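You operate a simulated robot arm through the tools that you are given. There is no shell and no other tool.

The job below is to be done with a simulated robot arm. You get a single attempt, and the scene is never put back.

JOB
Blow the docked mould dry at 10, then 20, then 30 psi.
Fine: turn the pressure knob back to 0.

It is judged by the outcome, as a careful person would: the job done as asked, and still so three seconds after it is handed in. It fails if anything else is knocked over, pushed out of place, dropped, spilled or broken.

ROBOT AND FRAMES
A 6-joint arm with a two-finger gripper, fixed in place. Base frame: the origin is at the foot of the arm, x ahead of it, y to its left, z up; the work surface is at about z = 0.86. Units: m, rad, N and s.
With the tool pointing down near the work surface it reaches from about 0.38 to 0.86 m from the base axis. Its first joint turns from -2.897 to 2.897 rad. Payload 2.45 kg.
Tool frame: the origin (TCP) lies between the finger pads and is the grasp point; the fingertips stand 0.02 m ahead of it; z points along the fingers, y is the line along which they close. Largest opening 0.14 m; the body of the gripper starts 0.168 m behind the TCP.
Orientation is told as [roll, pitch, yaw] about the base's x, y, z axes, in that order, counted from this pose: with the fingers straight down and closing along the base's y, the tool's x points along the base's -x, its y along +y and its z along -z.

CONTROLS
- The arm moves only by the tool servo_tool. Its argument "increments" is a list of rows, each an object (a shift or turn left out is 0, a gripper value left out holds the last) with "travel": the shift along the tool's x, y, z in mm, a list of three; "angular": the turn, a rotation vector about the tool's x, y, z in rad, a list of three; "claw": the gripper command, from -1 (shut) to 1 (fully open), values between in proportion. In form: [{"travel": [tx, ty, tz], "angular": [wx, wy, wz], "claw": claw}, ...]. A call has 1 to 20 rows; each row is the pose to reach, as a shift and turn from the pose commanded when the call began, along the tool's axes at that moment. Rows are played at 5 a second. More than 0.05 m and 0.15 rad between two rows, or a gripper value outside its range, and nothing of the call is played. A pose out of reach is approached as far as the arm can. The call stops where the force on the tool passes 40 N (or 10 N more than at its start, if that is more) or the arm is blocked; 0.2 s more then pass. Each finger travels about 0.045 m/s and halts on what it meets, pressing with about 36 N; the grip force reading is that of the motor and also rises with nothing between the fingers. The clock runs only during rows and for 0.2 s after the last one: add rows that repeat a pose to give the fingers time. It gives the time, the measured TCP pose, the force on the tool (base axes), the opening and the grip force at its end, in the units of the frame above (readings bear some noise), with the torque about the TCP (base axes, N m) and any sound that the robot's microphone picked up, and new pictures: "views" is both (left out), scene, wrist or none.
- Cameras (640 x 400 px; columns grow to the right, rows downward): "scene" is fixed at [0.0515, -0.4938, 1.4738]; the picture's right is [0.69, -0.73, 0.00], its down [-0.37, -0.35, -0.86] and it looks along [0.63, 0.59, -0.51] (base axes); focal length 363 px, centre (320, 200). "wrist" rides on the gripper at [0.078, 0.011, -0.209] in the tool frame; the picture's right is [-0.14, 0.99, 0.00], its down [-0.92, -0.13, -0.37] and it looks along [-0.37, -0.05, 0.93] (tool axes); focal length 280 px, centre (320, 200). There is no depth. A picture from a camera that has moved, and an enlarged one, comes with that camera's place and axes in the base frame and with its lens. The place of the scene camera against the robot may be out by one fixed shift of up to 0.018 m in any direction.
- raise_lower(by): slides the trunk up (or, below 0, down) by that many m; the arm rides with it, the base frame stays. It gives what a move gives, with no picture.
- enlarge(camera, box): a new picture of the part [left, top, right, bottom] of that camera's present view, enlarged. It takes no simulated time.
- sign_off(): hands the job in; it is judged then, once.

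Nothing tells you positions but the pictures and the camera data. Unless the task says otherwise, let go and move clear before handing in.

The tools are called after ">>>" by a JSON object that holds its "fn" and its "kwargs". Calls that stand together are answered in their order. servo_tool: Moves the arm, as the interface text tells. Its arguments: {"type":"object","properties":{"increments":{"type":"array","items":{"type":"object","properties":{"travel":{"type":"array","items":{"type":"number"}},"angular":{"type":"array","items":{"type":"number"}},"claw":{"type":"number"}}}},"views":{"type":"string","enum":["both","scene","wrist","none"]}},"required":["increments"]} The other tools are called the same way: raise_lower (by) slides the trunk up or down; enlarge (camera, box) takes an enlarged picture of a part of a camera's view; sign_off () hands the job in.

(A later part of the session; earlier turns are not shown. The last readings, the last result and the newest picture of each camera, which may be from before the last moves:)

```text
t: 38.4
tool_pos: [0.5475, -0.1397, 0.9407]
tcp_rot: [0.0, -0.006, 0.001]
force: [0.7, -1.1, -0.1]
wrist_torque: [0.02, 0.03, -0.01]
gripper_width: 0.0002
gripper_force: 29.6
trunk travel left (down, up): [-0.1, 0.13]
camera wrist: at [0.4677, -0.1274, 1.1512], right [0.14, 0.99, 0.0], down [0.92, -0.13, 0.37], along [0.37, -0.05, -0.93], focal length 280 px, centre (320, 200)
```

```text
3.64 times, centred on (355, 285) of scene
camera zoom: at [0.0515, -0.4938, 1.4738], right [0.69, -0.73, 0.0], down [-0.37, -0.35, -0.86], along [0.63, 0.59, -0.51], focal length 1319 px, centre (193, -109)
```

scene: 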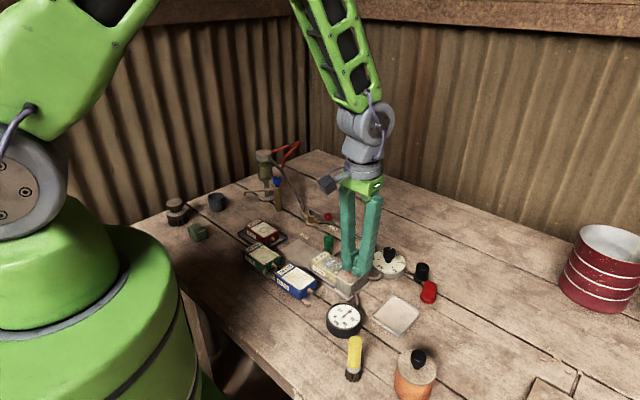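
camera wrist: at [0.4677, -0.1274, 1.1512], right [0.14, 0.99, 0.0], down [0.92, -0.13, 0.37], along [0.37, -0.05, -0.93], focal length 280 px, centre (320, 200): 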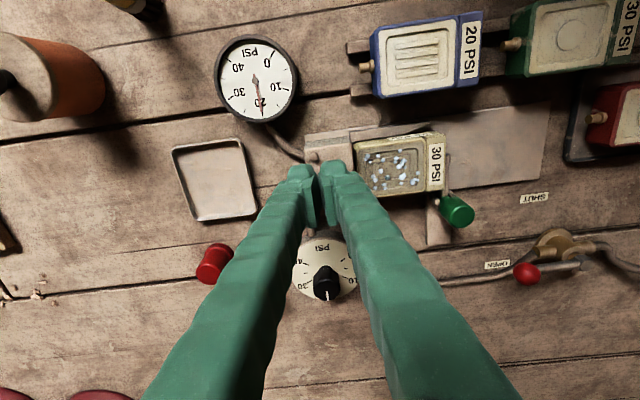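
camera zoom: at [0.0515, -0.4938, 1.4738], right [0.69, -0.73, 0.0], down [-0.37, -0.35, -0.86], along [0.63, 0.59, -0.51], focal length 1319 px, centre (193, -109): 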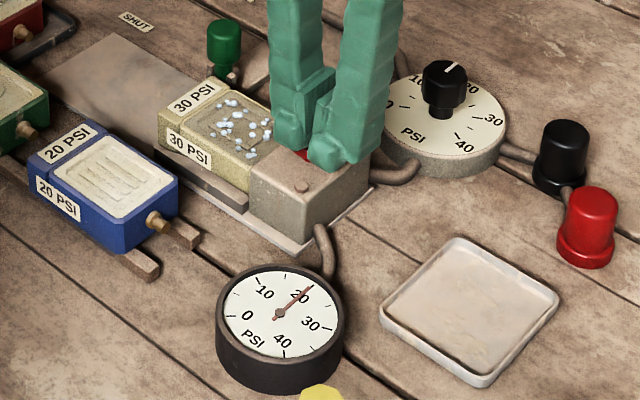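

Pressing down at 20 psi and holding.

>>> {"fn": "servo_tool", "kwargs": {"increments": [{"travel": [0, 0, 3]}, {"travel": [0, 0, 5]}, {"travel": [0, 0, 7]}, {"travel": [0, 0, 8]}, {"travel": [0, 0, 9]}, {"travel": [0, 0, 9]}, {"travel": [0, 0, 9]}]}}

>>> {"fn": "enlarge", "kwargs": {"camera": "wrist", "box": [200, 30, 460, 220]}}

```text
t: 40.0
tool_pos: [0.5453, -0.1415, 0.9337]
tcp_rot: [0.0, -0.007, -0.001]
force: [1.9, -1.0, 1.9]
wrist_torque: [0.03, 0.02, -0.04]
gripper_width: 0.0001
gripper_force: 29.3
trunk travel left (down, up): [-0.1, 0.13]
heard: click
camera wrist: at [0.4662, -0.1274, 1.1433], right [0.14, 0.99, 0.0], down [0.92, -0.13, 0.37], along [0.37, -0.05, -0.93], focal length 280 px, centre (320, 200)
```

scene: 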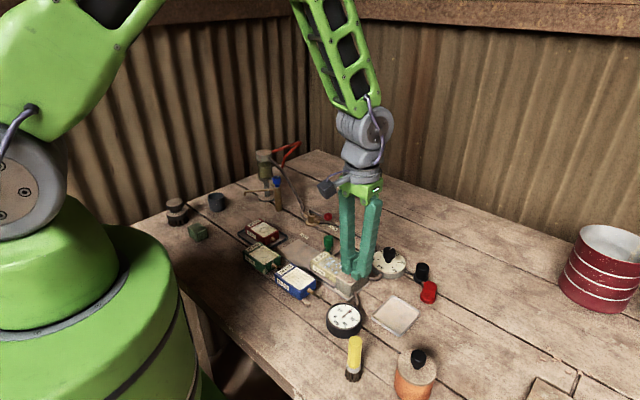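
wrist: 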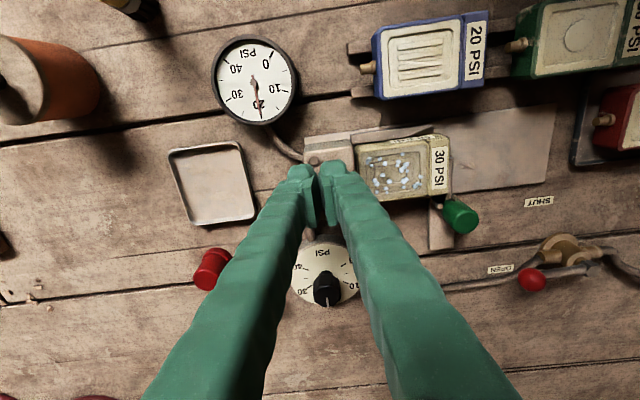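

```text
2.11 times, centred on (330, 125) of wrist
camera zoom: at [0.4662, -0.1274, 1.1433], right [0.14, 0.99, 0.0], down [0.92, -0.13, 0.37], along [0.37, -0.05, -0.93], focal length 590 px, centre (299, 358)
```

zoom: 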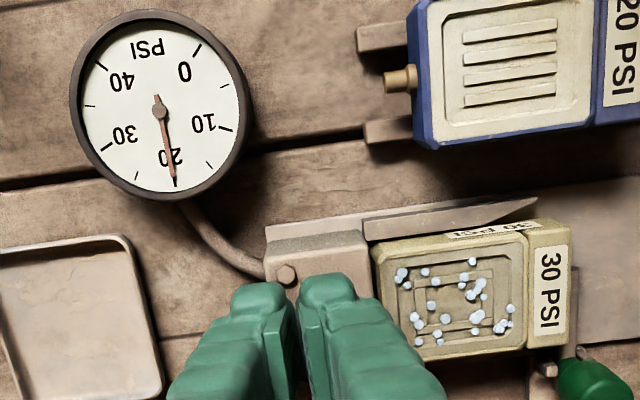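

Click heard, gauge at 20, and the mould's face has turned lighter. Holding about 5 s.

>>> {"fn": "servo_tool", "kwargs": {"increments": [{"travel": [0, 0, 0]}, {"travel": [0, 0, 0]}, {"travel": [0, 0, 0]}, {"travel": [0, 0, 0]}, {"travel": [0, 0, 0]}, {"travel": [0, 0, 0]}, {"travel": [0, 0, 0]}, {"travel": [0, 0, 0]}, {"travel": [0, 0, 0]}, {"travel": [0, 0, 0]}, {"travel": [0, 0, 0]}, {"travel": [0, 0, 0]}, {"travel": [0, 0, 0]}, {"travel": [0, 0, 0]}, {"travel": [0, 0, 0]}, {"travel": [0, 0, 0]}, {"travel": [0, 0, 0]}, {"travel": [0, 0, 0]}, {"travel": [0, 0, 0]}, {"travel": [0, 0, 0]}], "views": "wrist"}}

>>> {"fn": "servo_tool", "kwargs": {"increments": [{"travel": [0, 0, 0]}, {"travel": [0, 0, 0]}, {"travel": [0, 0, 0]}, {"travel": [0, 0, 0]}, {"travel": [0, 0, 0]}, {"travel": [0, 0, -10]}, {"travel": [0, 0, -40]}, {"travel": [0, 0, -60]}, {"travel": [0, 0, -60]}]}}

>>> {"fn": "enlarge", "kwargs": {"camera": "wrist", "box": [200, 30, 460, 220]}}

```text
t: 44.2
tool_pos: [0.5452, -0.1417, 0.9341]
tcp_rot: [-0.001, -0.005, 0.0]
force: [-0.8, -0.4, 3.1]
wrist_torque: [0.01, 0.02, 0.02]
gripper_width: 0.0
gripper_force: 29.6
trunk travel left (down, up): [-0.1, 0.13]
camera wrist: at [0.4661, -0.1274, 1.1433], right [0.14, 0.99, 0.0], down [0.92, -0.13, 0.37], along [0.37, -0.05, -0.93], focal length 280 px, centre (320, 200)
```

wrist: 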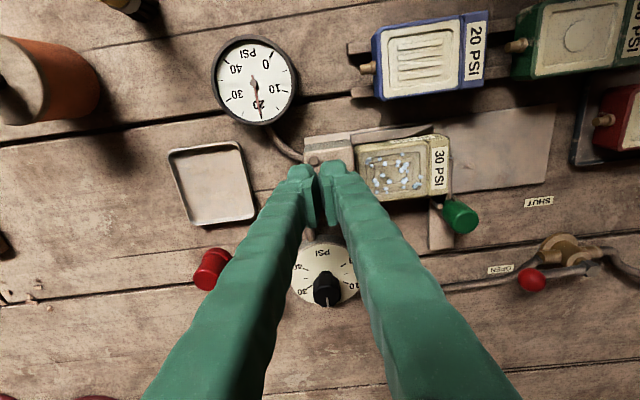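

```text
t: 46.2
tool_pos: [0.5453, -0.1403, 0.9941]
tcp_rot: [0.0, -0.005, 0.0]
force: [-0.1, 0.3, -0.1]
wrist_torque: [-0.02, 0.02, -0.03]
gripper_width: 0.0003
gripper_force: 29.4
trunk travel left (down, up): [-0.1, 0.13]
camera wrist: at [0.4666, -0.1277, 1.2042], right [0.14, 0.99, 0.0], down [0.92, -0.13, 0.37], along [0.37, -0.05, -0.93], focal length 280 px, centre (320, 200)
```

scene: 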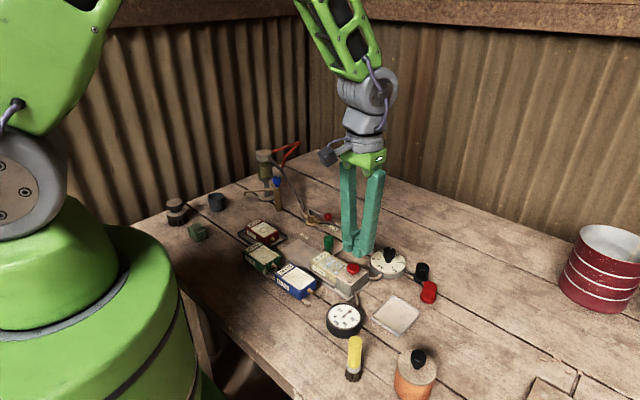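
wrist: 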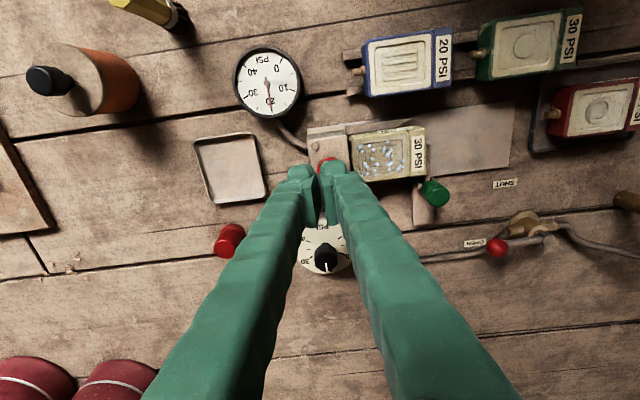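

```text
2.11 times, centred on (330, 125) of wrist
camera zoom: at [0.4666, -0.1277, 1.2042], right [0.14, 0.99, 0.0], down [0.92, -0.13, 0.37], along [0.37, -0.05, -0.93], focal length 590 px, centre (299, 358)
```

zoom: 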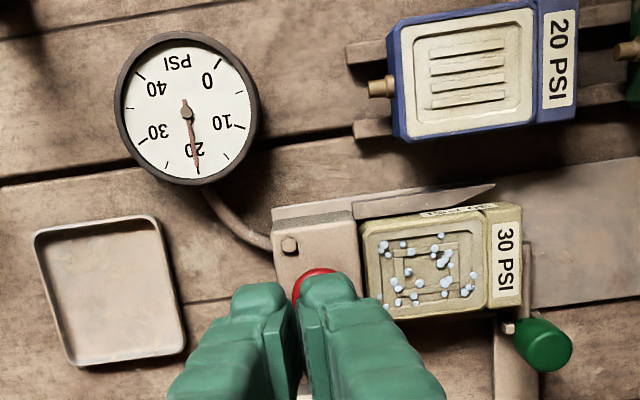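

The 20 psi blow is done and the mould is visibly drier. Back to the knob for 30 psi.

>>> {"fn": "servo_tool", "kwargs": {"increments": [{"travel": [-40, -3, 0], "angular": [0, 0, -0.131], "claw": -0.2}, {"travel": [-80, -6, 0], "angular": [0, 0, -0.262], "claw": -0.2}, {"travel": [-118.6, -9.3, 0], "angular": [0, 0, -0.393], "claw": -0.2}, {"travel": [-118.6, -9.3, 10], "angular": [0, 0, -0.524], "claw": -0.2}, {"travel": [-118.6, -9.3, 48], "angular": [0, 0, -0.524], "claw": -0.2}, {"travel": [-118.6, -9.3, 48], "angular": [0, 0, -0.524], "claw": -0.2}]}}

>>> {"fn": "enlarge", "kwargs": {"camera": "wrist", "box": [240, 110, 400, 260]}}

```text
t: 47.6
tool_pos: [0.6638, -0.1518, 0.9461]
tcp_rot: [-0.003, -0.002, 0.525]
force: [0.6, -0.3, 0.0]
wrist_torque: [-0.01, 0.03, 0.01]
gripper_width: 0.0561
gripper_force: 0.0
trunk travel left (down, up): [-0.1, 0.13]
camera wrist: at [0.5888, -0.1796, 1.1553], right [-0.38, 0.93, 0.0], down [0.86, 0.35, 0.37], along [0.35, 0.14, -0.93], focal length 280 px, centre (320, 200)
```

scene: 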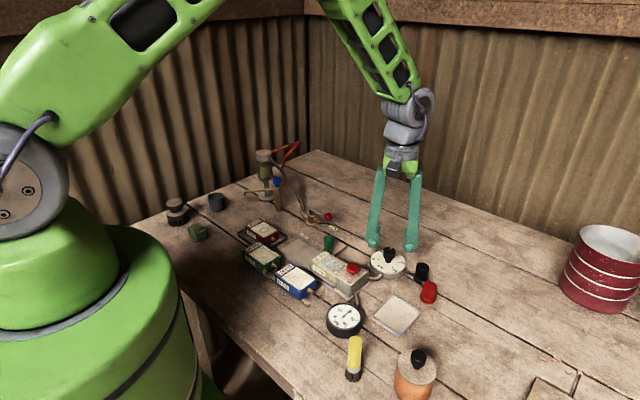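
wrist: 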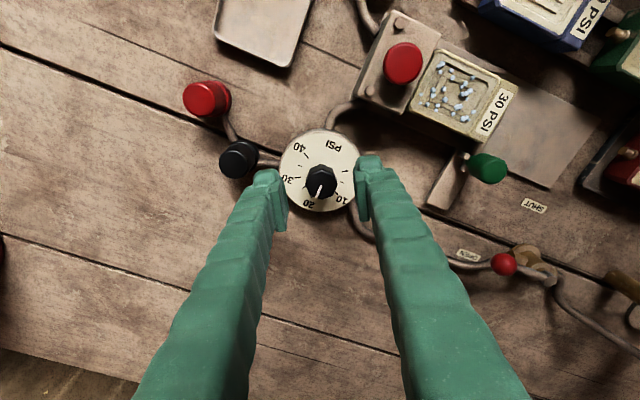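

```text
2.67 times, centred on (320, 185) of wrist
camera zoom: at [0.5888, -0.1796, 1.1553], right [-0.38, 0.93, 0.0], down [0.86, 0.35, 0.37], along [0.35, 0.14, -0.93], focal length 748 px, centre (320, 240)
```

zoom: 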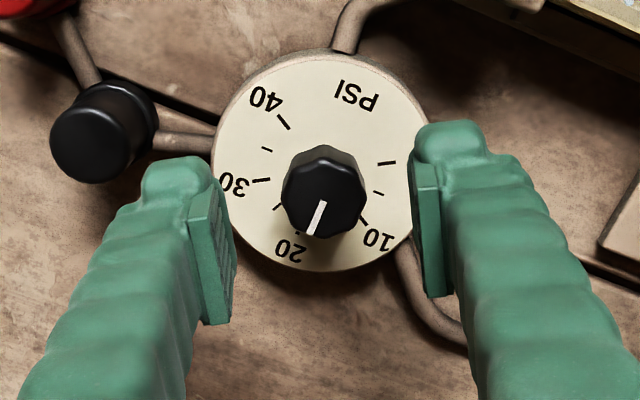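

Aligned. Descend and grip.

>>> {"fn": "servo_tool", "kwargs": {"increments": [{"travel": [0, 1, 15], "claw": -0.2}, {"travel": [0, 1, 30], "claw": -0.2}, {"travel": [0, 1, 37], "claw": -0.2}, {"travel": [0, 1, 37], "claw": -0.5}, {"travel": [0, 1, 37], "claw": -0.6}, {"travel": [0, 1, 37], "claw": -0.7}, {"travel": [0, 1, 37], "claw": -0.7}], "views": "wrist"}}

>>> {"fn": "enlarge", "kwargs": {"camera": "wrist", "box": [240, 110, 400, 260]}}

>>> {"fn": "enlarge", "kwargs": {"camera": "scene", "box": [300, 230, 450, 340]}}

```text
t: 49.2
tool_pos: [0.6632, -0.1496, 0.9097]
tcp_rot: [-0.003, -0.005, 0.524]
force: [5.2, -13.1, -2.1]
wrist_torque: [-0.12, -0.11, -0.03]
gripper_width: 0.0289
gripper_force: 38.4
trunk travel left (down, up): [-0.1, 0.13]
camera wrist: at [0.5896, -0.1778, 1.1191], right [-0.38, 0.93, 0.0], down [0.86, 0.35, 0.37], along [0.35, 0.14, -0.93], focal length 280 px, centre (320, 200)
```

wrist: 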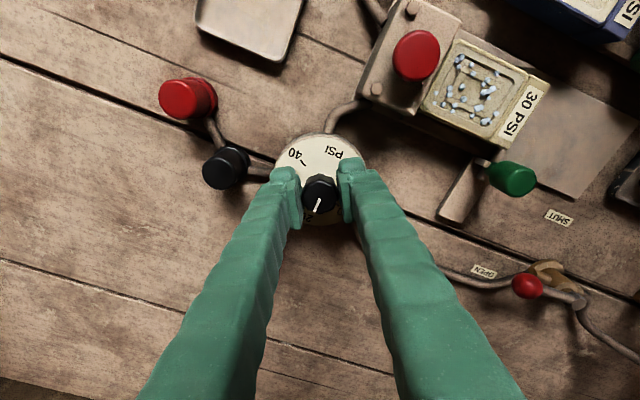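

```text
2.67 times, centred on (320, 185) of wrist
camera zoom: at [0.5896, -0.1778, 1.1191], right [-0.38, 0.93, 0.0], down [0.86, 0.35, 0.37], along [0.35, 0.14, -0.93], focal length 748 px, centre (320, 240)
```

zoom: 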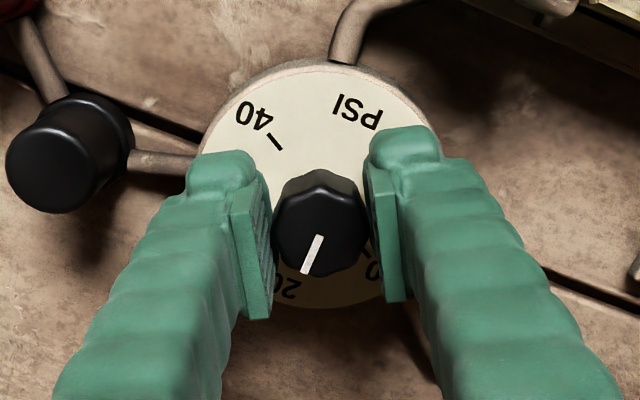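

```text
3.64 times, centred on (375, 285) of scene
camera zoom: at [0.0515, -0.4938, 1.4738], right [0.69, -0.73, 0.0], down [-0.37, -0.35, -0.86], along [0.63, 0.59, -0.51], focal length 1319 px, centre (120, -109)
```

zoom: 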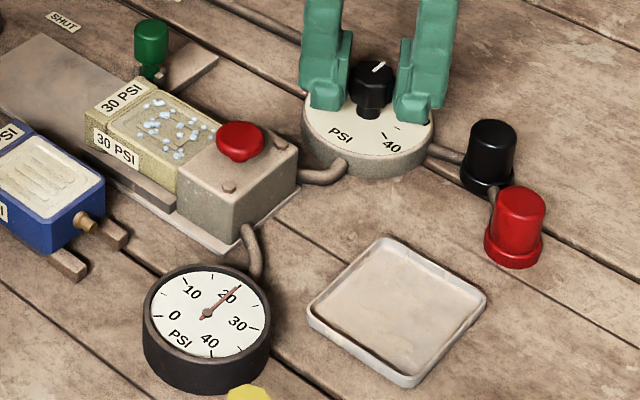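

Gauge still at 20 and grip is firm. I'll relax the 1 mm side offset and turn slightly under 60°, then nudge up to 30 to avoid overshooting the mould's 30 PSI rating.

>>> {"fn": "servo_tool", "kwargs": {"increments": [{"travel": [0, -1, 0], "angular": [0, 0, 0.131]}, {"travel": [0, -1, 0], "angular": [0, 0, 0.262]}, {"travel": [0, -1, 0], "angular": [0, 0, 0.393]}, {"travel": [0, -1, 0], "angular": [0, 0, 0.524]}, {"travel": [0, -1, 0], "angular": [0, 0, 0.655]}, {"travel": [0, -1, 0], "angular": [0, 0, 0.785]}, {"travel": [0, -1, 0], "angular": [0, 0, 0.9]}, {"travel": [0, -1, 0], "angular": [0, 0, 0.98]}, {"travel": [0, -1, 0], "angular": [0, 0, 0.98]}, {"travel": [0, -1, 0], "angular": [0, 0, 0.98]}], "views": "none"}}

>>> {"fn": "enlarge", "kwargs": {"camera": "scene", "box": [320, 295, 370, 345]}}

```text
t: 51.4
tool_pos: [0.6636, -0.1484, 0.91]
tcp_rot: [0.001, -0.005, -0.455]
force: [-6.9, 0.5, 0.3]
wrist_torque: [0.01, 0.11, 0.01]
gripper_width: 0.0287
gripper_force: 44.9
trunk travel left (down, up): [-0.1, 0.13]
```

```text
8.00 times, centred on (345, 320) of scene
camera zoom: at [0.0515, -0.4938, 1.4738], right [0.69, -0.73, 0.0], down [-0.37, -0.35, -0.86], along [0.63, 0.59, -0.51], focal length 2901 px, centre (120, -760)
```

zoom: 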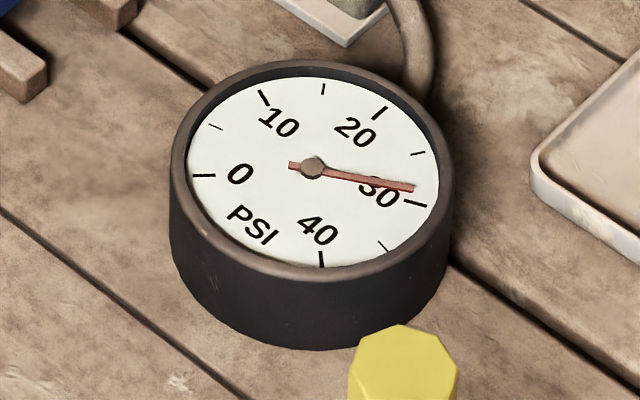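

Reading about 28.6. Nudging a bit further.

>>> {"fn": "servo_tool", "kwargs": {"increments": [{"angular": [0, 0, 0.05]}, {"angular": [0, 0, 0.1]}, {"angular": [0, 0, 0.13]}, {"angular": [0, 0, 0.13]}, {"angular": [0, 0, 0.13]}], "views": "none"}}

>>> {"fn": "enlarge", "kwargs": {"camera": "scene", "box": [320, 295, 370, 345]}}

```text
t: 52.6
tool_pos: [0.6651, -0.1495, 0.9095]
tcp_rot: [0.002, -0.004, -0.586]
force: [-6.2, 2.0, -2.1]
wrist_torque: [0.01, 0.0, -0.02]
gripper_width: 0.0285
gripper_force: 44.6
trunk travel left (down, up): [-0.1, 0.13]
```

```text
8.00 times, centred on (345, 320) of scene
camera zoom: at [0.0515, -0.4938, 1.4738], right [0.69, -0.73, 0.0], down [-0.37, -0.35, -0.86], along [0.63, 0.59, -0.51], focal length 2901 px, centre (120, -760)
```

zoom: 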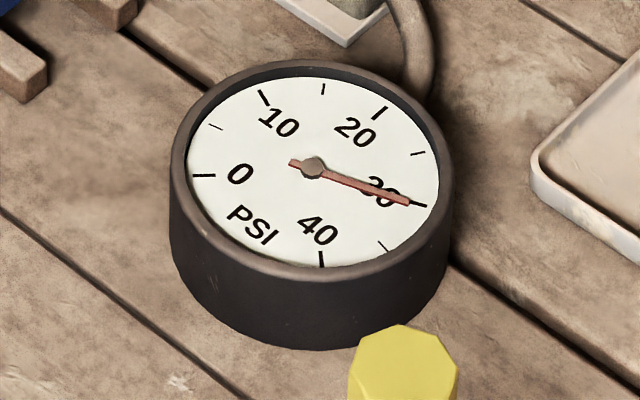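

Exactly on 30. Releasing, lifting, and moving over the button.

>>> {"fn": "servo_tool", "kwargs": {"increments": [{"claw": -0.2}, {"claw": -0.2}, {"travel": [0, 0, -10], "claw": -0.2}, {"travel": [0, 0, -40], "claw": -0.2}, {"travel": [0, 0, -70], "angular": [0, 0, -0.13], "claw": -0.2}, {"travel": [0, 0, -82], "angular": [0, 0, -0.26], "claw": -1}, {"travel": [0, 0, -82], "angular": [0, 0, -0.39], "claw": -1}, {"travel": [0, 0, -82], "angular": [0, 0, -0.52], "claw": -1}, {"travel": [0, 0, -82], "angular": [0, 0, -0.588], "claw": -1}, {"travel": [0, 0, -82], "angular": [0, 0, -0.588], "claw": -1}]}}

>>> {"fn": "enlarge", "kwargs": {"camera": "scene", "box": [300, 230, 450, 340]}}

```text
t: 54.8
tool_pos: [0.6634, -0.1508, 0.9919]
tcp_rot: [0.001, -0.006, 0.005]
force: [0.7, -0.4, -0.3]
wrist_torque: [-0.02, -0.02, 0.01]
gripper_width: 0.0
gripper_force: 29.5
trunk travel left (down, up): [-0.1, 0.13]
camera wrist: at [0.5843, -0.1369, 1.2013], right [0.13, 0.99, 0.0], down [0.92, -0.12, 0.37], along [0.37, -0.05, -0.93], focal length 280 px, centre (320, 200)
```

scene: 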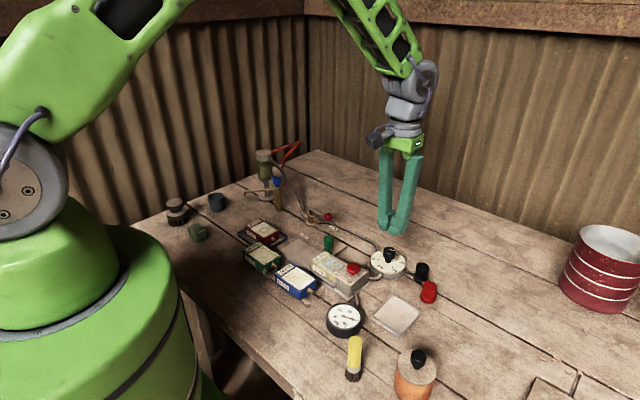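
wrist: 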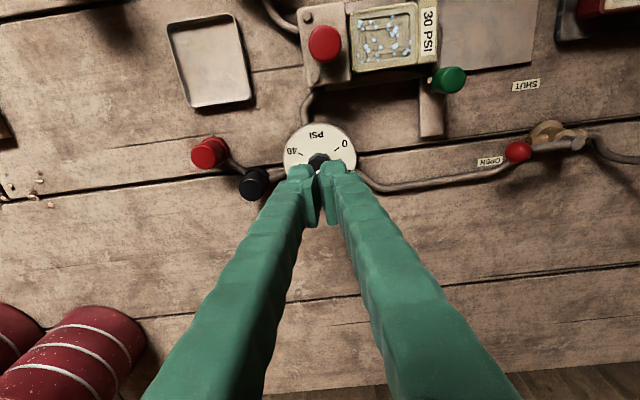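

```text
3.64 times, centred on (375, 285) of scene
camera zoom: at [0.0515, -0.4938, 1.4738], right [0.69, -0.73, 0.0], down [-0.37, -0.35, -0.86], along [0.63, 0.59, -0.51], focal length 1319 px, centre (120, -109)
```

zoom: 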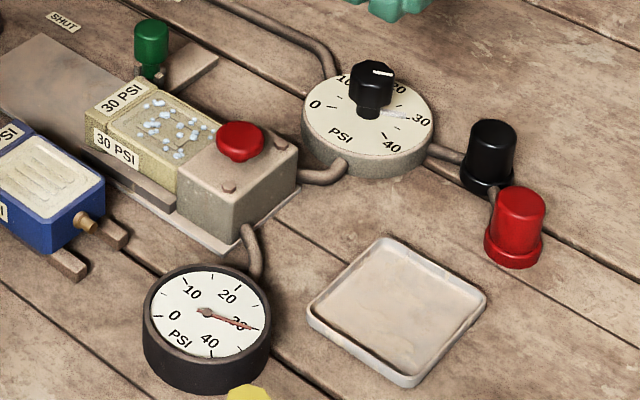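

Pointer and gauge both at 30. Moving to the button and pressing.

>>> {"fn": "servo_tool", "kwargs": {"increments": [{"travel": [40, 3, 0]}, {"travel": [80, 6, 0]}, {"travel": [118, 9.5, 0]}, {"travel": [118, 9.5, 25]}, {"travel": [118, 9.5, 42]}, {"travel": [118, 9.5, 49]}, {"travel": [118, 9.5, 52]}, {"travel": [118, 9.5, 54]}, {"travel": [118, 9.5, 56]}, {"travel": [118, 9.5, 58]}, {"travel": [118, 9.5, 58.5]}, {"travel": [118, 9.5, 58.5]}]}}

>>> {"fn": "enlarge", "kwargs": {"camera": "wrist", "box": [200, 30, 460, 220]}}

```text
t: 57.4
tool_pos: [0.5461, -0.1407, 0.9314]
tcp_rot: [0.0, -0.005, 0.002]
force: [0.1, 1.3, 3.0]
wrist_torque: [0.04, 0.01, 0.02]
gripper_width: 0.0
gripper_force: 29.9
trunk travel left (down, up): [-0.1, 0.13]
heard: click
camera wrist: at [0.4671, -0.1277, 1.1421], right [0.14, 0.99, 0.0], down [0.92, -0.13, 0.37], along [0.37, -0.05, -0.93], focal length 280 px, centre (320, 200)
```

scene: 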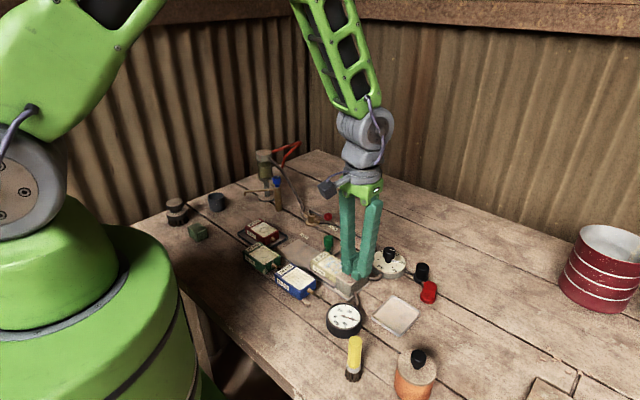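
wrist: 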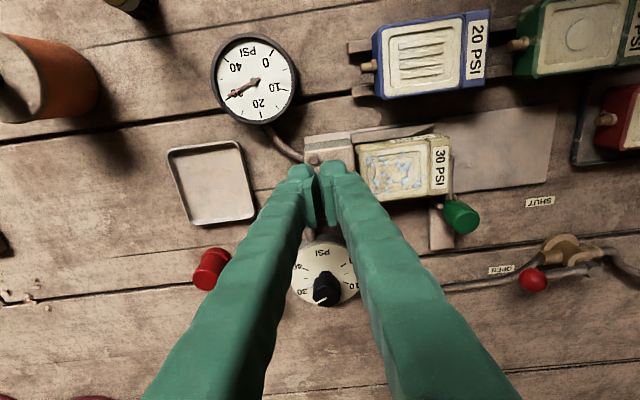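

```text
2.11 times, centred on (330, 125) of wrist
camera zoom: at [0.4671, -0.1277, 1.1421], right [0.14, 0.99, 0.0], down [0.92, -0.13, 0.37], along [0.37, -0.05, -0.93], focal length 590 px, centre (299, 358)
```

zoom: 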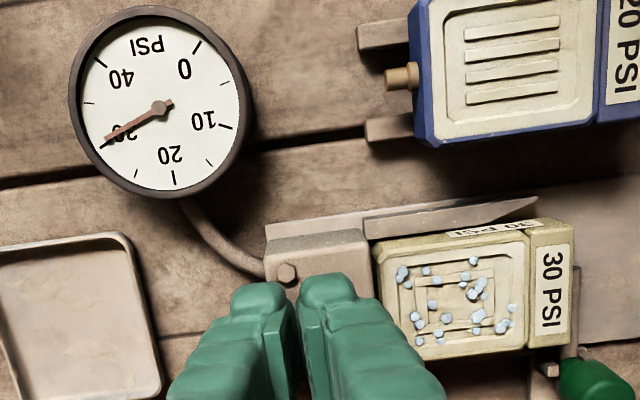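

The 30 psi blow is running and the mould is nearly cream-coloured like the dry ones. Holding for several seconds, then releasing.

>>> {"fn": "servo_tool", "kwargs": {"increments": [{"travel": [0, 0, 0]}, {"travel": [0, 0, 0]}, {"travel": [0, 0, 0]}, {"travel": [0, 0, 0]}, {"travel": [0, 0, 0]}, {"travel": [0, 0, 0]}, {"travel": [0, 0, 0]}, {"travel": [0, 0, 0]}, {"travel": [0, 0, 0]}, {"travel": [0, 0, 0]}, {"travel": [0, 0, 0]}, {"travel": [0, 0, 0]}, {"travel": [0, 0, 0]}, {"travel": [0, 0, 0]}, {"travel": [0, 0, 0]}, {"travel": [0, 0, 0]}, {"travel": [0, 0, 0]}, {"travel": [0, 0, 0]}, {"travel": [0, 0, 0]}, {"travel": [0, 0, 0]}], "views": "wrist"}}

>>> {"fn": "servo_tool", "kwargs": {"increments": [{"travel": [0, 0, 0]}, {"travel": [0, 0, 0]}, {"travel": [0, 0, 0]}, {"travel": [0, 0, 0]}, {"travel": [0, 0, 0]}, {"travel": [0, 0, -10]}, {"travel": [0, 0, -40]}, {"travel": [0, 0, -60]}, {"travel": [0, 0, -60]}]}}

>>> {"fn": "enlarge", "kwargs": {"camera": "wrist", "box": [200, 30, 460, 220]}}

>>> {"fn": "enlarge", "kwargs": {"camera": "scene", "box": [300, 230, 450, 340]}}

```text
t: 61.6
tool_pos: [0.5459, -0.1408, 0.9328]
tcp_rot: [0.002, -0.005, 0.002]
force: [-0.4, -0.3, 4.0]
wrist_torque: [0.02, 0.0, 0.0]
gripper_width: 0.0001
gripper_force: 29.4
trunk travel left (down, up): [-0.1, 0.13]
camera wrist: at [0.4672, -0.1278, 1.1421], right [0.14, 0.99, 0.0], down [0.92, -0.13, 0.37], along [0.37, -0.05, -0.93], focal length 280 px, centre (320, 200)
```

wrist: 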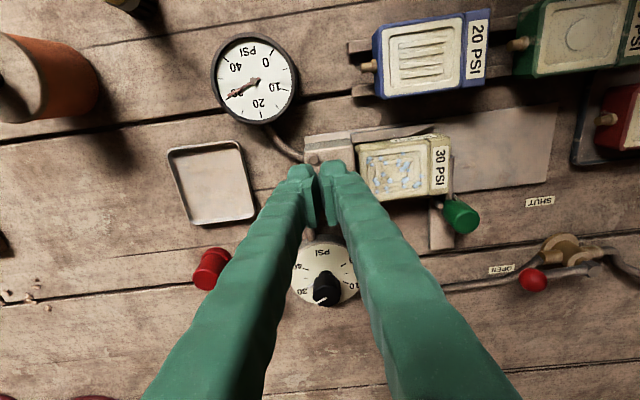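

```text
t: 63.6
tool_pos: [0.5457, -0.1376, 0.994]
tcp_rot: [-0.002, -0.007, 0.001]
force: [0.0, 0.0, 0.0]
wrist_torque: [0.03, 0.02, 0.0]
gripper_width: 0.0
gripper_force: 28.8
trunk travel left (down, up): [-0.1, 0.13]
camera wrist: at [0.4659, -0.1259, 1.2039], right [0.14, 0.99, 0.0], down [0.92, -0.13, 0.37], along [0.37, -0.05, -0.93], focal length 280 px, centre (320, 200)
```

scene: 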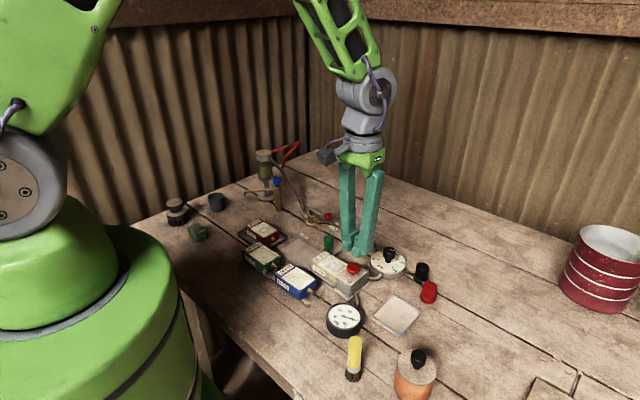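
wrist: 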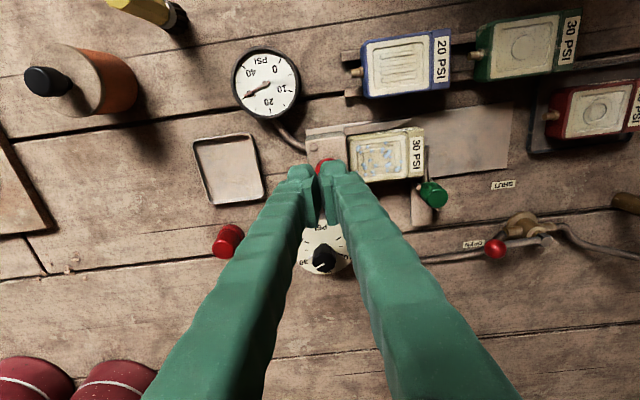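

```text
2.11 times, centred on (330, 125) of wrist
camera zoom: at [0.4659, -0.1259, 1.2039], right [0.14, 0.99, 0.0], down [0.92, -0.13, 0.37], along [0.37, -0.05, -0.93], focal length 590 px, centre (299, 358)
```

zoom: 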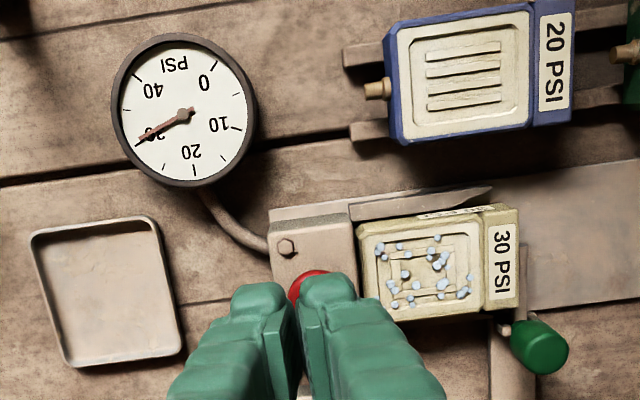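

```text
3.64 times, centred on (375, 285) of scene
camera zoom: at [0.0515, -0.4938, 1.4738], right [0.69, -0.73, 0.0], down [-0.37, -0.35, -0.86], along [0.63, 0.59, -0.51], focal length 1319 px, centre (120, -109)
```

zoom: 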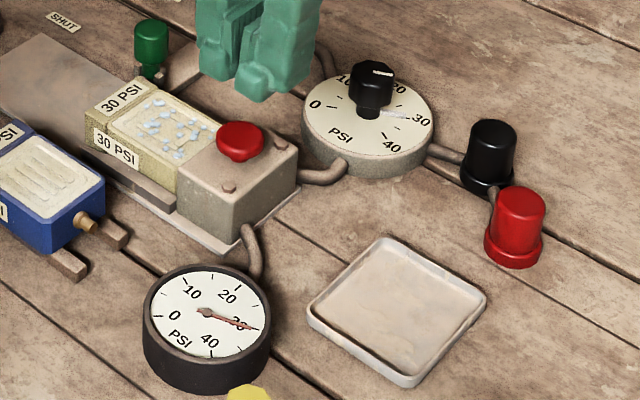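

The mould face is now the same cream as the dry ones after the 30 psi blow. Last step: turn the knob back to 0, counter-clockwise by 180°, done in two 90° turns starting with the tool at +45°.

>>> {"fn": "servo_tool", "kwargs": {"increments": [{"travel": [-40, -4, 0], "angular": [0, 0, 0.131], "claw": -0.2}, {"travel": [-80, -8, 0], "angular": [0, 0, 0.262], "claw": -0.2}, {"travel": [-119, -11, 0], "angular": [0, 0, 0.393], "claw": -0.2}, {"travel": [-119, -11, 0], "angular": [0, 0, 0.524], "claw": -0.2}, {"travel": [-119, -11, 10], "angular": [0, 0, 0.655], "claw": -0.2}, {"travel": [-119, -11, 30], "angular": [0, 0, 0.785], "claw": -0.2}, {"travel": [-119, -11, 48], "angular": [0, 0, 0.785], "claw": -0.2}, {"travel": [-119, -11, 48], "angular": [0, 0, 0.785], "claw": -0.2}]}}

>>> {"fn": "enlarge", "kwargs": {"camera": "wrist", "box": [240, 110, 400, 260]}}

```text
t: 65.4
tool_pos: [0.6649, -0.152, 0.945]
tcp_rot: [0.005, -0.005, -0.785]
force: [0.1, -0.2, 0.2]
wrist_torque: [-0.02, 0.0, 0.02]
gripper_width: 0.056
gripper_force: 0.1
trunk travel left (down, up): [-0.1, 0.13]
camera wrist: at [0.6175, -0.0861, 1.154], right [0.8, 0.6, 0.0], down [0.56, -0.74, 0.37], along [0.23, -0.29, -0.93], focal length 280 px, centre (320, 200)
```

scene: 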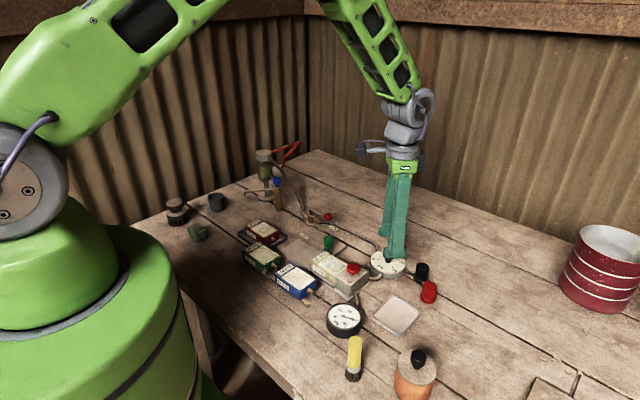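
wrist: 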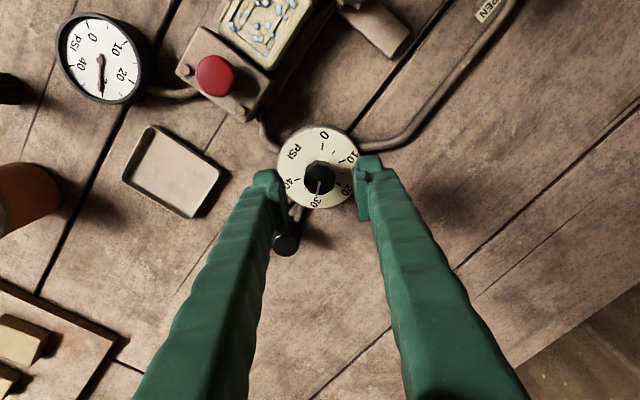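

```text
2.67 times, centred on (320, 185) of wrist
camera zoom: at [0.6175, -0.0861, 1.154], right [0.8, 0.6, 0.0], down [0.56, -0.74, 0.37], along [0.23, -0.29, -0.93], focal length 748 px, centre (320, 240)
```

zoom: 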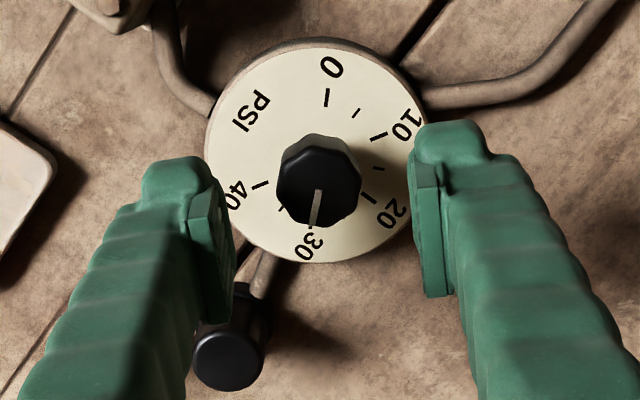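

The cap is about 3 mm off along tool x; I'll correct for that while descending, then grip.

>>> {"fn": "servo_tool", "kwargs": {"increments": [{"travel": [3, 0, 10], "claw": -0.2}, {"travel": [3, 0, 28], "claw": -0.2}, {"travel": [3, 0, 36], "claw": -0.2}, {"travel": [3, 0, 36], "claw": -0.5}, {"travel": [3, 0, 36], "claw": -0.6}, {"travel": [3, 0, 36], "claw": -0.7}, {"travel": [3, 0, 36], "claw": -0.7}]}}

>>> {"fn": "enlarge", "kwargs": {"camera": "wrist", "box": [240, 110, 400, 260]}}

>>> {"fn": "enlarge", "kwargs": {"camera": "scene", "box": [300, 230, 450, 340]}}

```text
t: 67.0
tool_pos: [0.6645, -0.1484, 0.9092]
tcp_rot: [0.002, -0.003, -0.781]
force: [-0.3, -0.6, -0.6]
wrist_torque: [-0.03, -0.04, -0.01]
gripper_width: 0.0285
gripper_force: 43.9
trunk travel left (down, up): [-0.1, 0.13]
camera wrist: at [0.6155, -0.0842, 1.1193], right [0.8, 0.61, 0.0], down [0.56, -0.74, 0.37], along [0.23, -0.29, -0.93], focal length 280 px, centre (320, 200)
```

scene: 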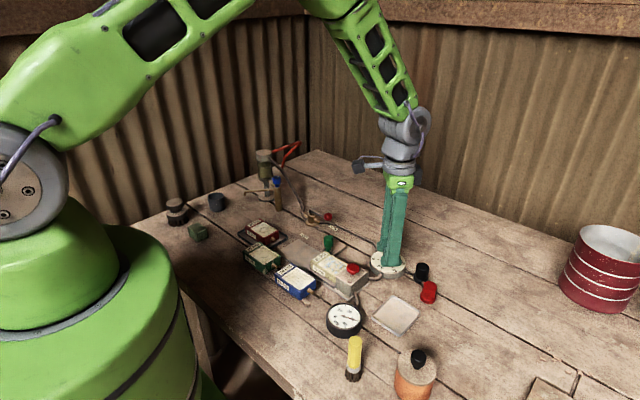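
wrist: 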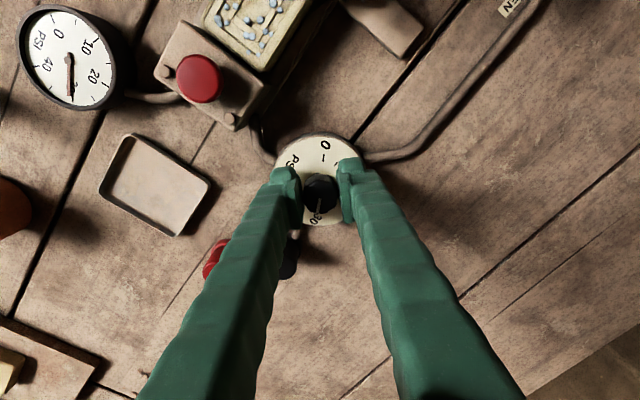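

```text
2.67 times, centred on (320, 185) of wrist
camera zoom: at [0.6155, -0.0842, 1.1193], right [0.8, 0.61, 0.0], down [0.56, -0.74, 0.37], along [0.23, -0.29, -0.93], focal length 748 px, centre (320, 240)
```

zoom: 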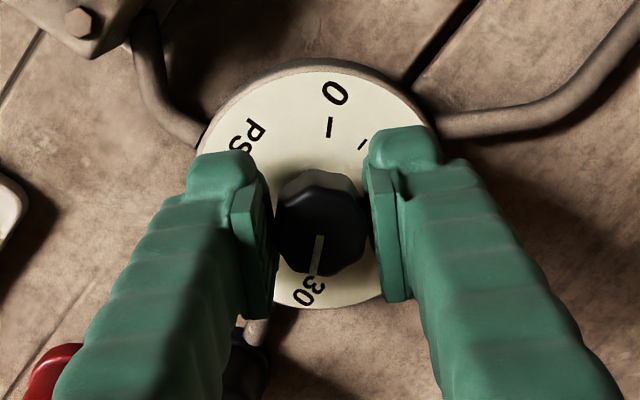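

```text
3.64 times, centred on (375, 285) of scene
camera zoom: at [0.0515, -0.4938, 1.4738], right [0.69, -0.73, 0.0], down [-0.37, -0.35, -0.86], along [0.63, 0.59, -0.51], focal length 1319 px, centre (120, -109)
```

zoom: 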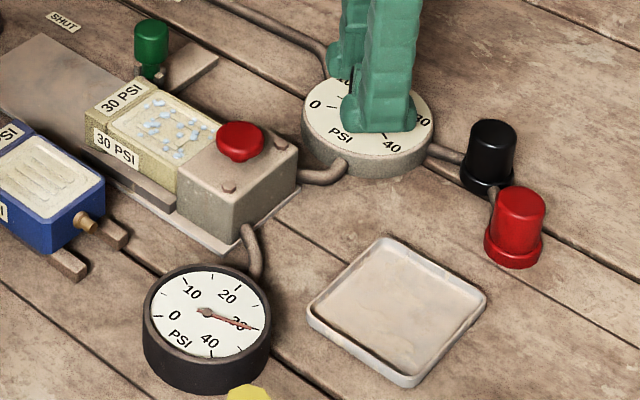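

Gripped well, and the gauge is still at 30. Turning -90° (counter-clockwise).

>>> {"fn": "servo_tool", "kwargs": {"increments": [{"angular": [0, 0, -0.131]}, {"angular": [0, 0, -0.262]}, {"angular": [0, 0, -0.393]}, {"angular": [0, 0, -0.524]}, {"angular": [0, 0, -0.655]}, {"angular": [0, 0, -0.785]}, {"angular": [0, 0, -0.916]}, {"angular": [0, 0, -1.047]}, {"angular": [0, 0, -1.178]}, {"angular": [0, 0, -1.309]}, {"angular": [0, 0, -1.44]}, {"angular": [0, 0, -1.571]}, {"angular": [0, 0, -1.571]}]}}

>>> {"fn": "enlarge", "kwargs": {"camera": "scene", "box": [300, 230, 450, 340]}}

```text
t: 69.8
tool_pos: [0.6635, -0.1518, 0.9093]
tcp_rot: [-0.005, -0.005, 0.789]
force: [4.3, -16.5, 7.1]
wrist_torque: [-0.1, -0.14, -0.03]
gripper_width: 0.028
gripper_force: 44.4
trunk travel left (down, up): [-0.1, 0.13]
camera wrist: at [0.6, -0.1961, 1.1191], right [-0.61, 0.79, -0.01], down [0.74, 0.56, 0.37], along [0.3, 0.22, -0.93], focal length 280 px, centre (320, 200)
```

scene: 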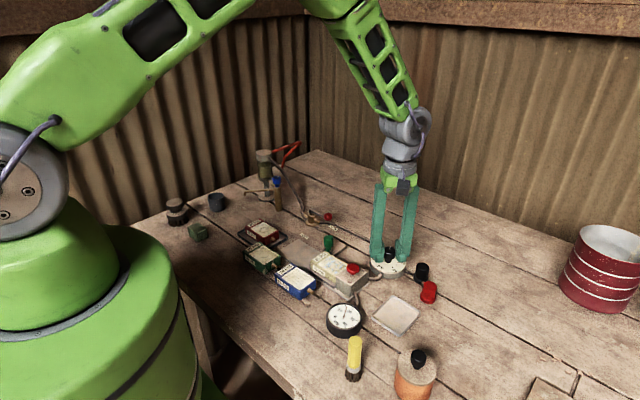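
wrist: 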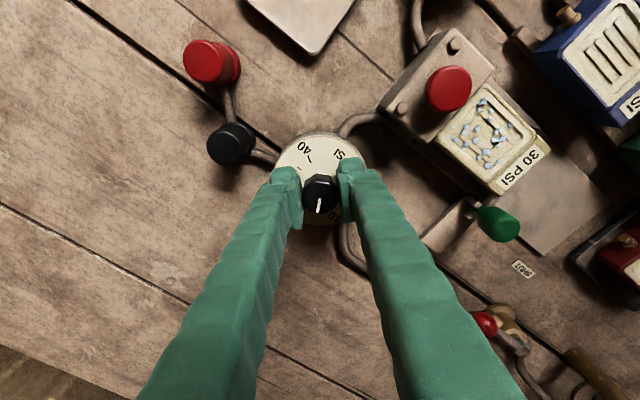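

```text
3.64 times, centred on (375, 285) of scene
camera zoom: at [0.0515, -0.4938, 1.4738], right [0.69, -0.73, 0.0], down [-0.37, -0.35, -0.86], along [0.63, 0.59, -0.51], focal length 1319 px, centre (120, -109)
```

zoom: 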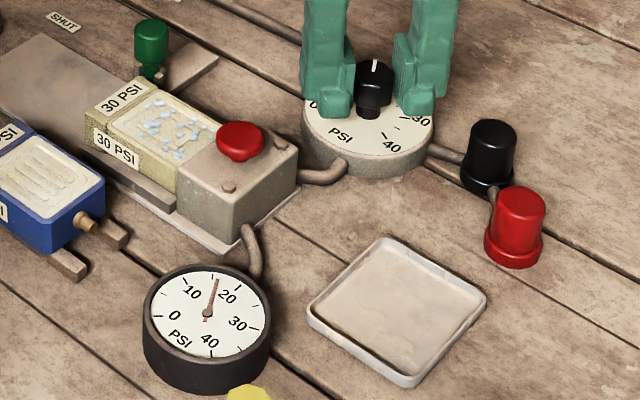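

The gauge is down to about 16. Releasing, lifting just clear, rotating back to +45°+ for the second half.

>>> {"fn": "servo_tool", "kwargs": {"increments": [{"claw": -0.2}, {"claw": -0.2}, {"travel": [0, 0, -12], "claw": -0.2}, {"travel": [0, 0, -36], "claw": -0.2}, {"travel": [0, 0, -36], "angular": [0, 0, 0.14], "claw": -0.2}, {"travel": [0, 0, -36], "angular": [0, 0, 0.28], "claw": -0.2}, {"travel": [0, 0, -36], "angular": [0, 0, 0.42], "claw": -0.2}, {"travel": [0, 0, -36], "angular": [0, 0, 0.56], "claw": -0.2}, {"travel": [0, 0, -36], "angular": [0, 0, 0.7], "claw": -0.2}, {"travel": [0, 0, -36], "angular": [0, 0, 0.84], "claw": -0.2}, {"travel": [0, 0, -36], "angular": [0, 0, 0.98], "claw": -0.2}, {"travel": [0, 0, -36], "angular": [0, 0, 1.12], "claw": -0.2}, {"travel": [0, 0, -36], "angular": [0, 0, 1.26], "claw": -0.2}, {"travel": [0, 0, -36], "angular": [0, 0, 1.4], "claw": -0.2}, {"travel": [0, 0, -36], "angular": [0, 0, 1.54], "claw": -0.2}, {"travel": [0, 0, -36], "angular": [0, 0, 1.62], "claw": -0.2}, {"travel": [0, 0, -36], "angular": [0, 0, 1.62], "claw": -0.2}]}}

>>> {"fn": "enlarge", "kwargs": {"camera": "wrist", "box": [240, 110, 400, 260]}}

```text
t: 73.4
tool_pos: [0.6622, -0.1487, 0.9449]
tcp_rot: [0.003, -0.004, -0.832]
force: [0.5, -0.1, 0.0]
wrist_torque: [-0.02, 0.02, -0.01]
gripper_width: 0.0559
gripper_force: 0.0
trunk travel left (down, up): [-0.1, 0.13]
camera wrist: at [0.6175, -0.0814, 1.155], right [0.83, 0.56, 0.0], down [0.52, -0.77, 0.37], along [0.21, -0.3, -0.93], focal length 280 px, centre (320, 200)
```

scene: 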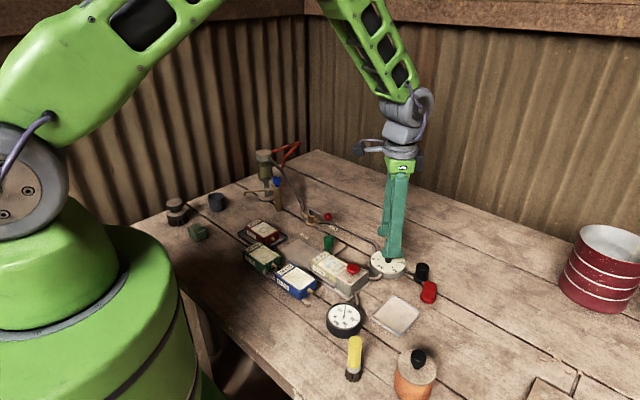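
wrist: 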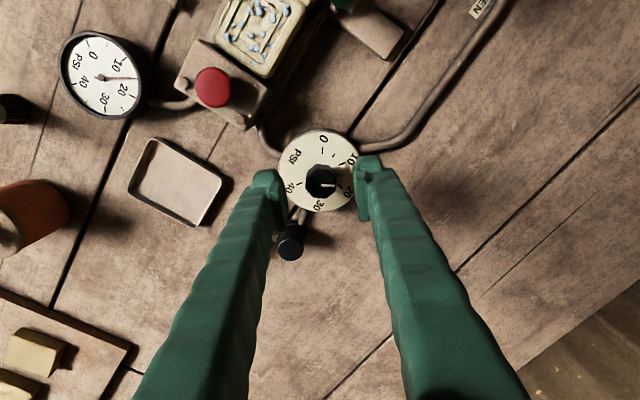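

```text
2.67 times, centred on (320, 185) of wrist
camera zoom: at [0.6175, -0.0814, 1.155], right [0.83, 0.56, 0.0], down [0.52, -0.77, 0.37], along [0.21, -0.3, -0.93], focal length 748 px, centre (320, 240)
```

zoom: 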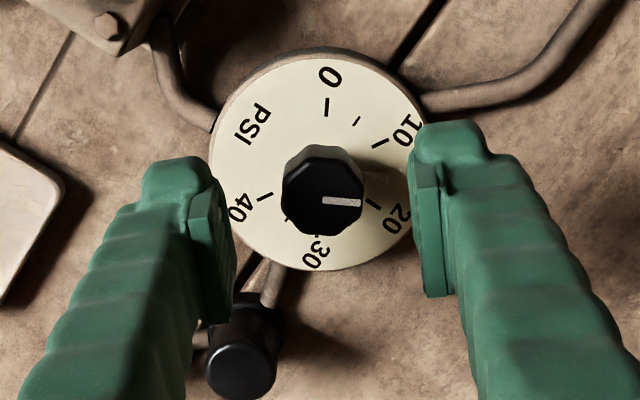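

Well aligned. Descend, grip.

>>> {"fn": "servo_tool", "kwargs": {"increments": [{"travel": [0, 0, 10], "claw": -0.2}, {"travel": [0, 0, 28], "claw": -0.2}, {"travel": [0, 0, 36], "claw": -0.2}, {"travel": [0, 0, 36], "claw": -0.5}, {"travel": [0, 0, 36], "claw": -0.6}, {"travel": [0, 0, 36], "claw": -0.7}, {"travel": [0, 0, 36], "claw": -0.7}], "views": "wrist"}}

>>> {"fn": "enlarge", "kwargs": {"camera": "wrist", "box": [240, 110, 400, 260]}}

>>> {"fn": "enlarge", "kwargs": {"camera": "scene", "box": [300, 230, 450, 340]}}

```text
t: 75.0
tool_pos: [0.6655, -0.1495, 0.9087]
tcp_rot: [0.005, -0.002, -0.83]
force: [0.0, -1.4, -2.0]
wrist_torque: [-0.09, -0.06, 0.02]
gripper_width: 0.0279
gripper_force: 42.9
trunk travel left (down, up): [-0.1, 0.13]
camera wrist: at [0.6182, -0.0814, 1.1182], right [0.82, 0.57, 0.0], down [0.52, -0.77, 0.37], along [0.21, -0.3, -0.93], focal length 280 px, centre (320, 200)
```

wrist: 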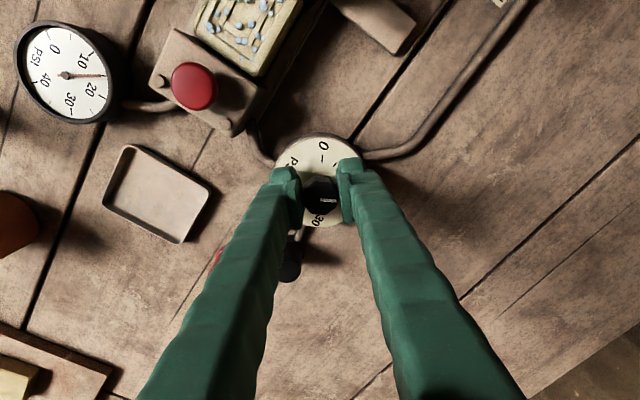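

```text
2.67 times, centred on (320, 185) of wrist
camera zoom: at [0.6182, -0.0814, 1.1182], right [0.82, 0.57, 0.0], down [0.52, -0.77, 0.37], along [0.21, -0.3, -0.93], focal length 748 px, centre (320, 240)
```

zoom: 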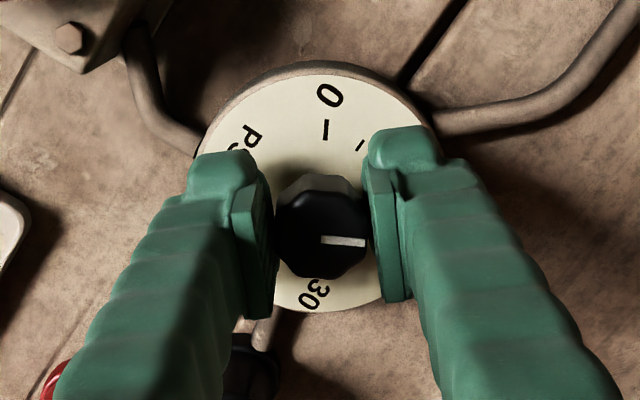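

```text
3.64 times, centred on (375, 285) of scene
camera zoom: at [0.0515, -0.4938, 1.4738], right [0.69, -0.73, 0.0], down [-0.37, -0.35, -0.86], along [0.63, 0.59, -0.51], focal length 1319 px, centre (120, -109)
```

zoom: 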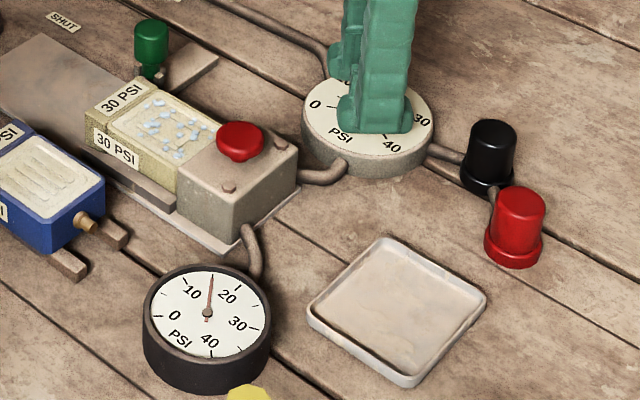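

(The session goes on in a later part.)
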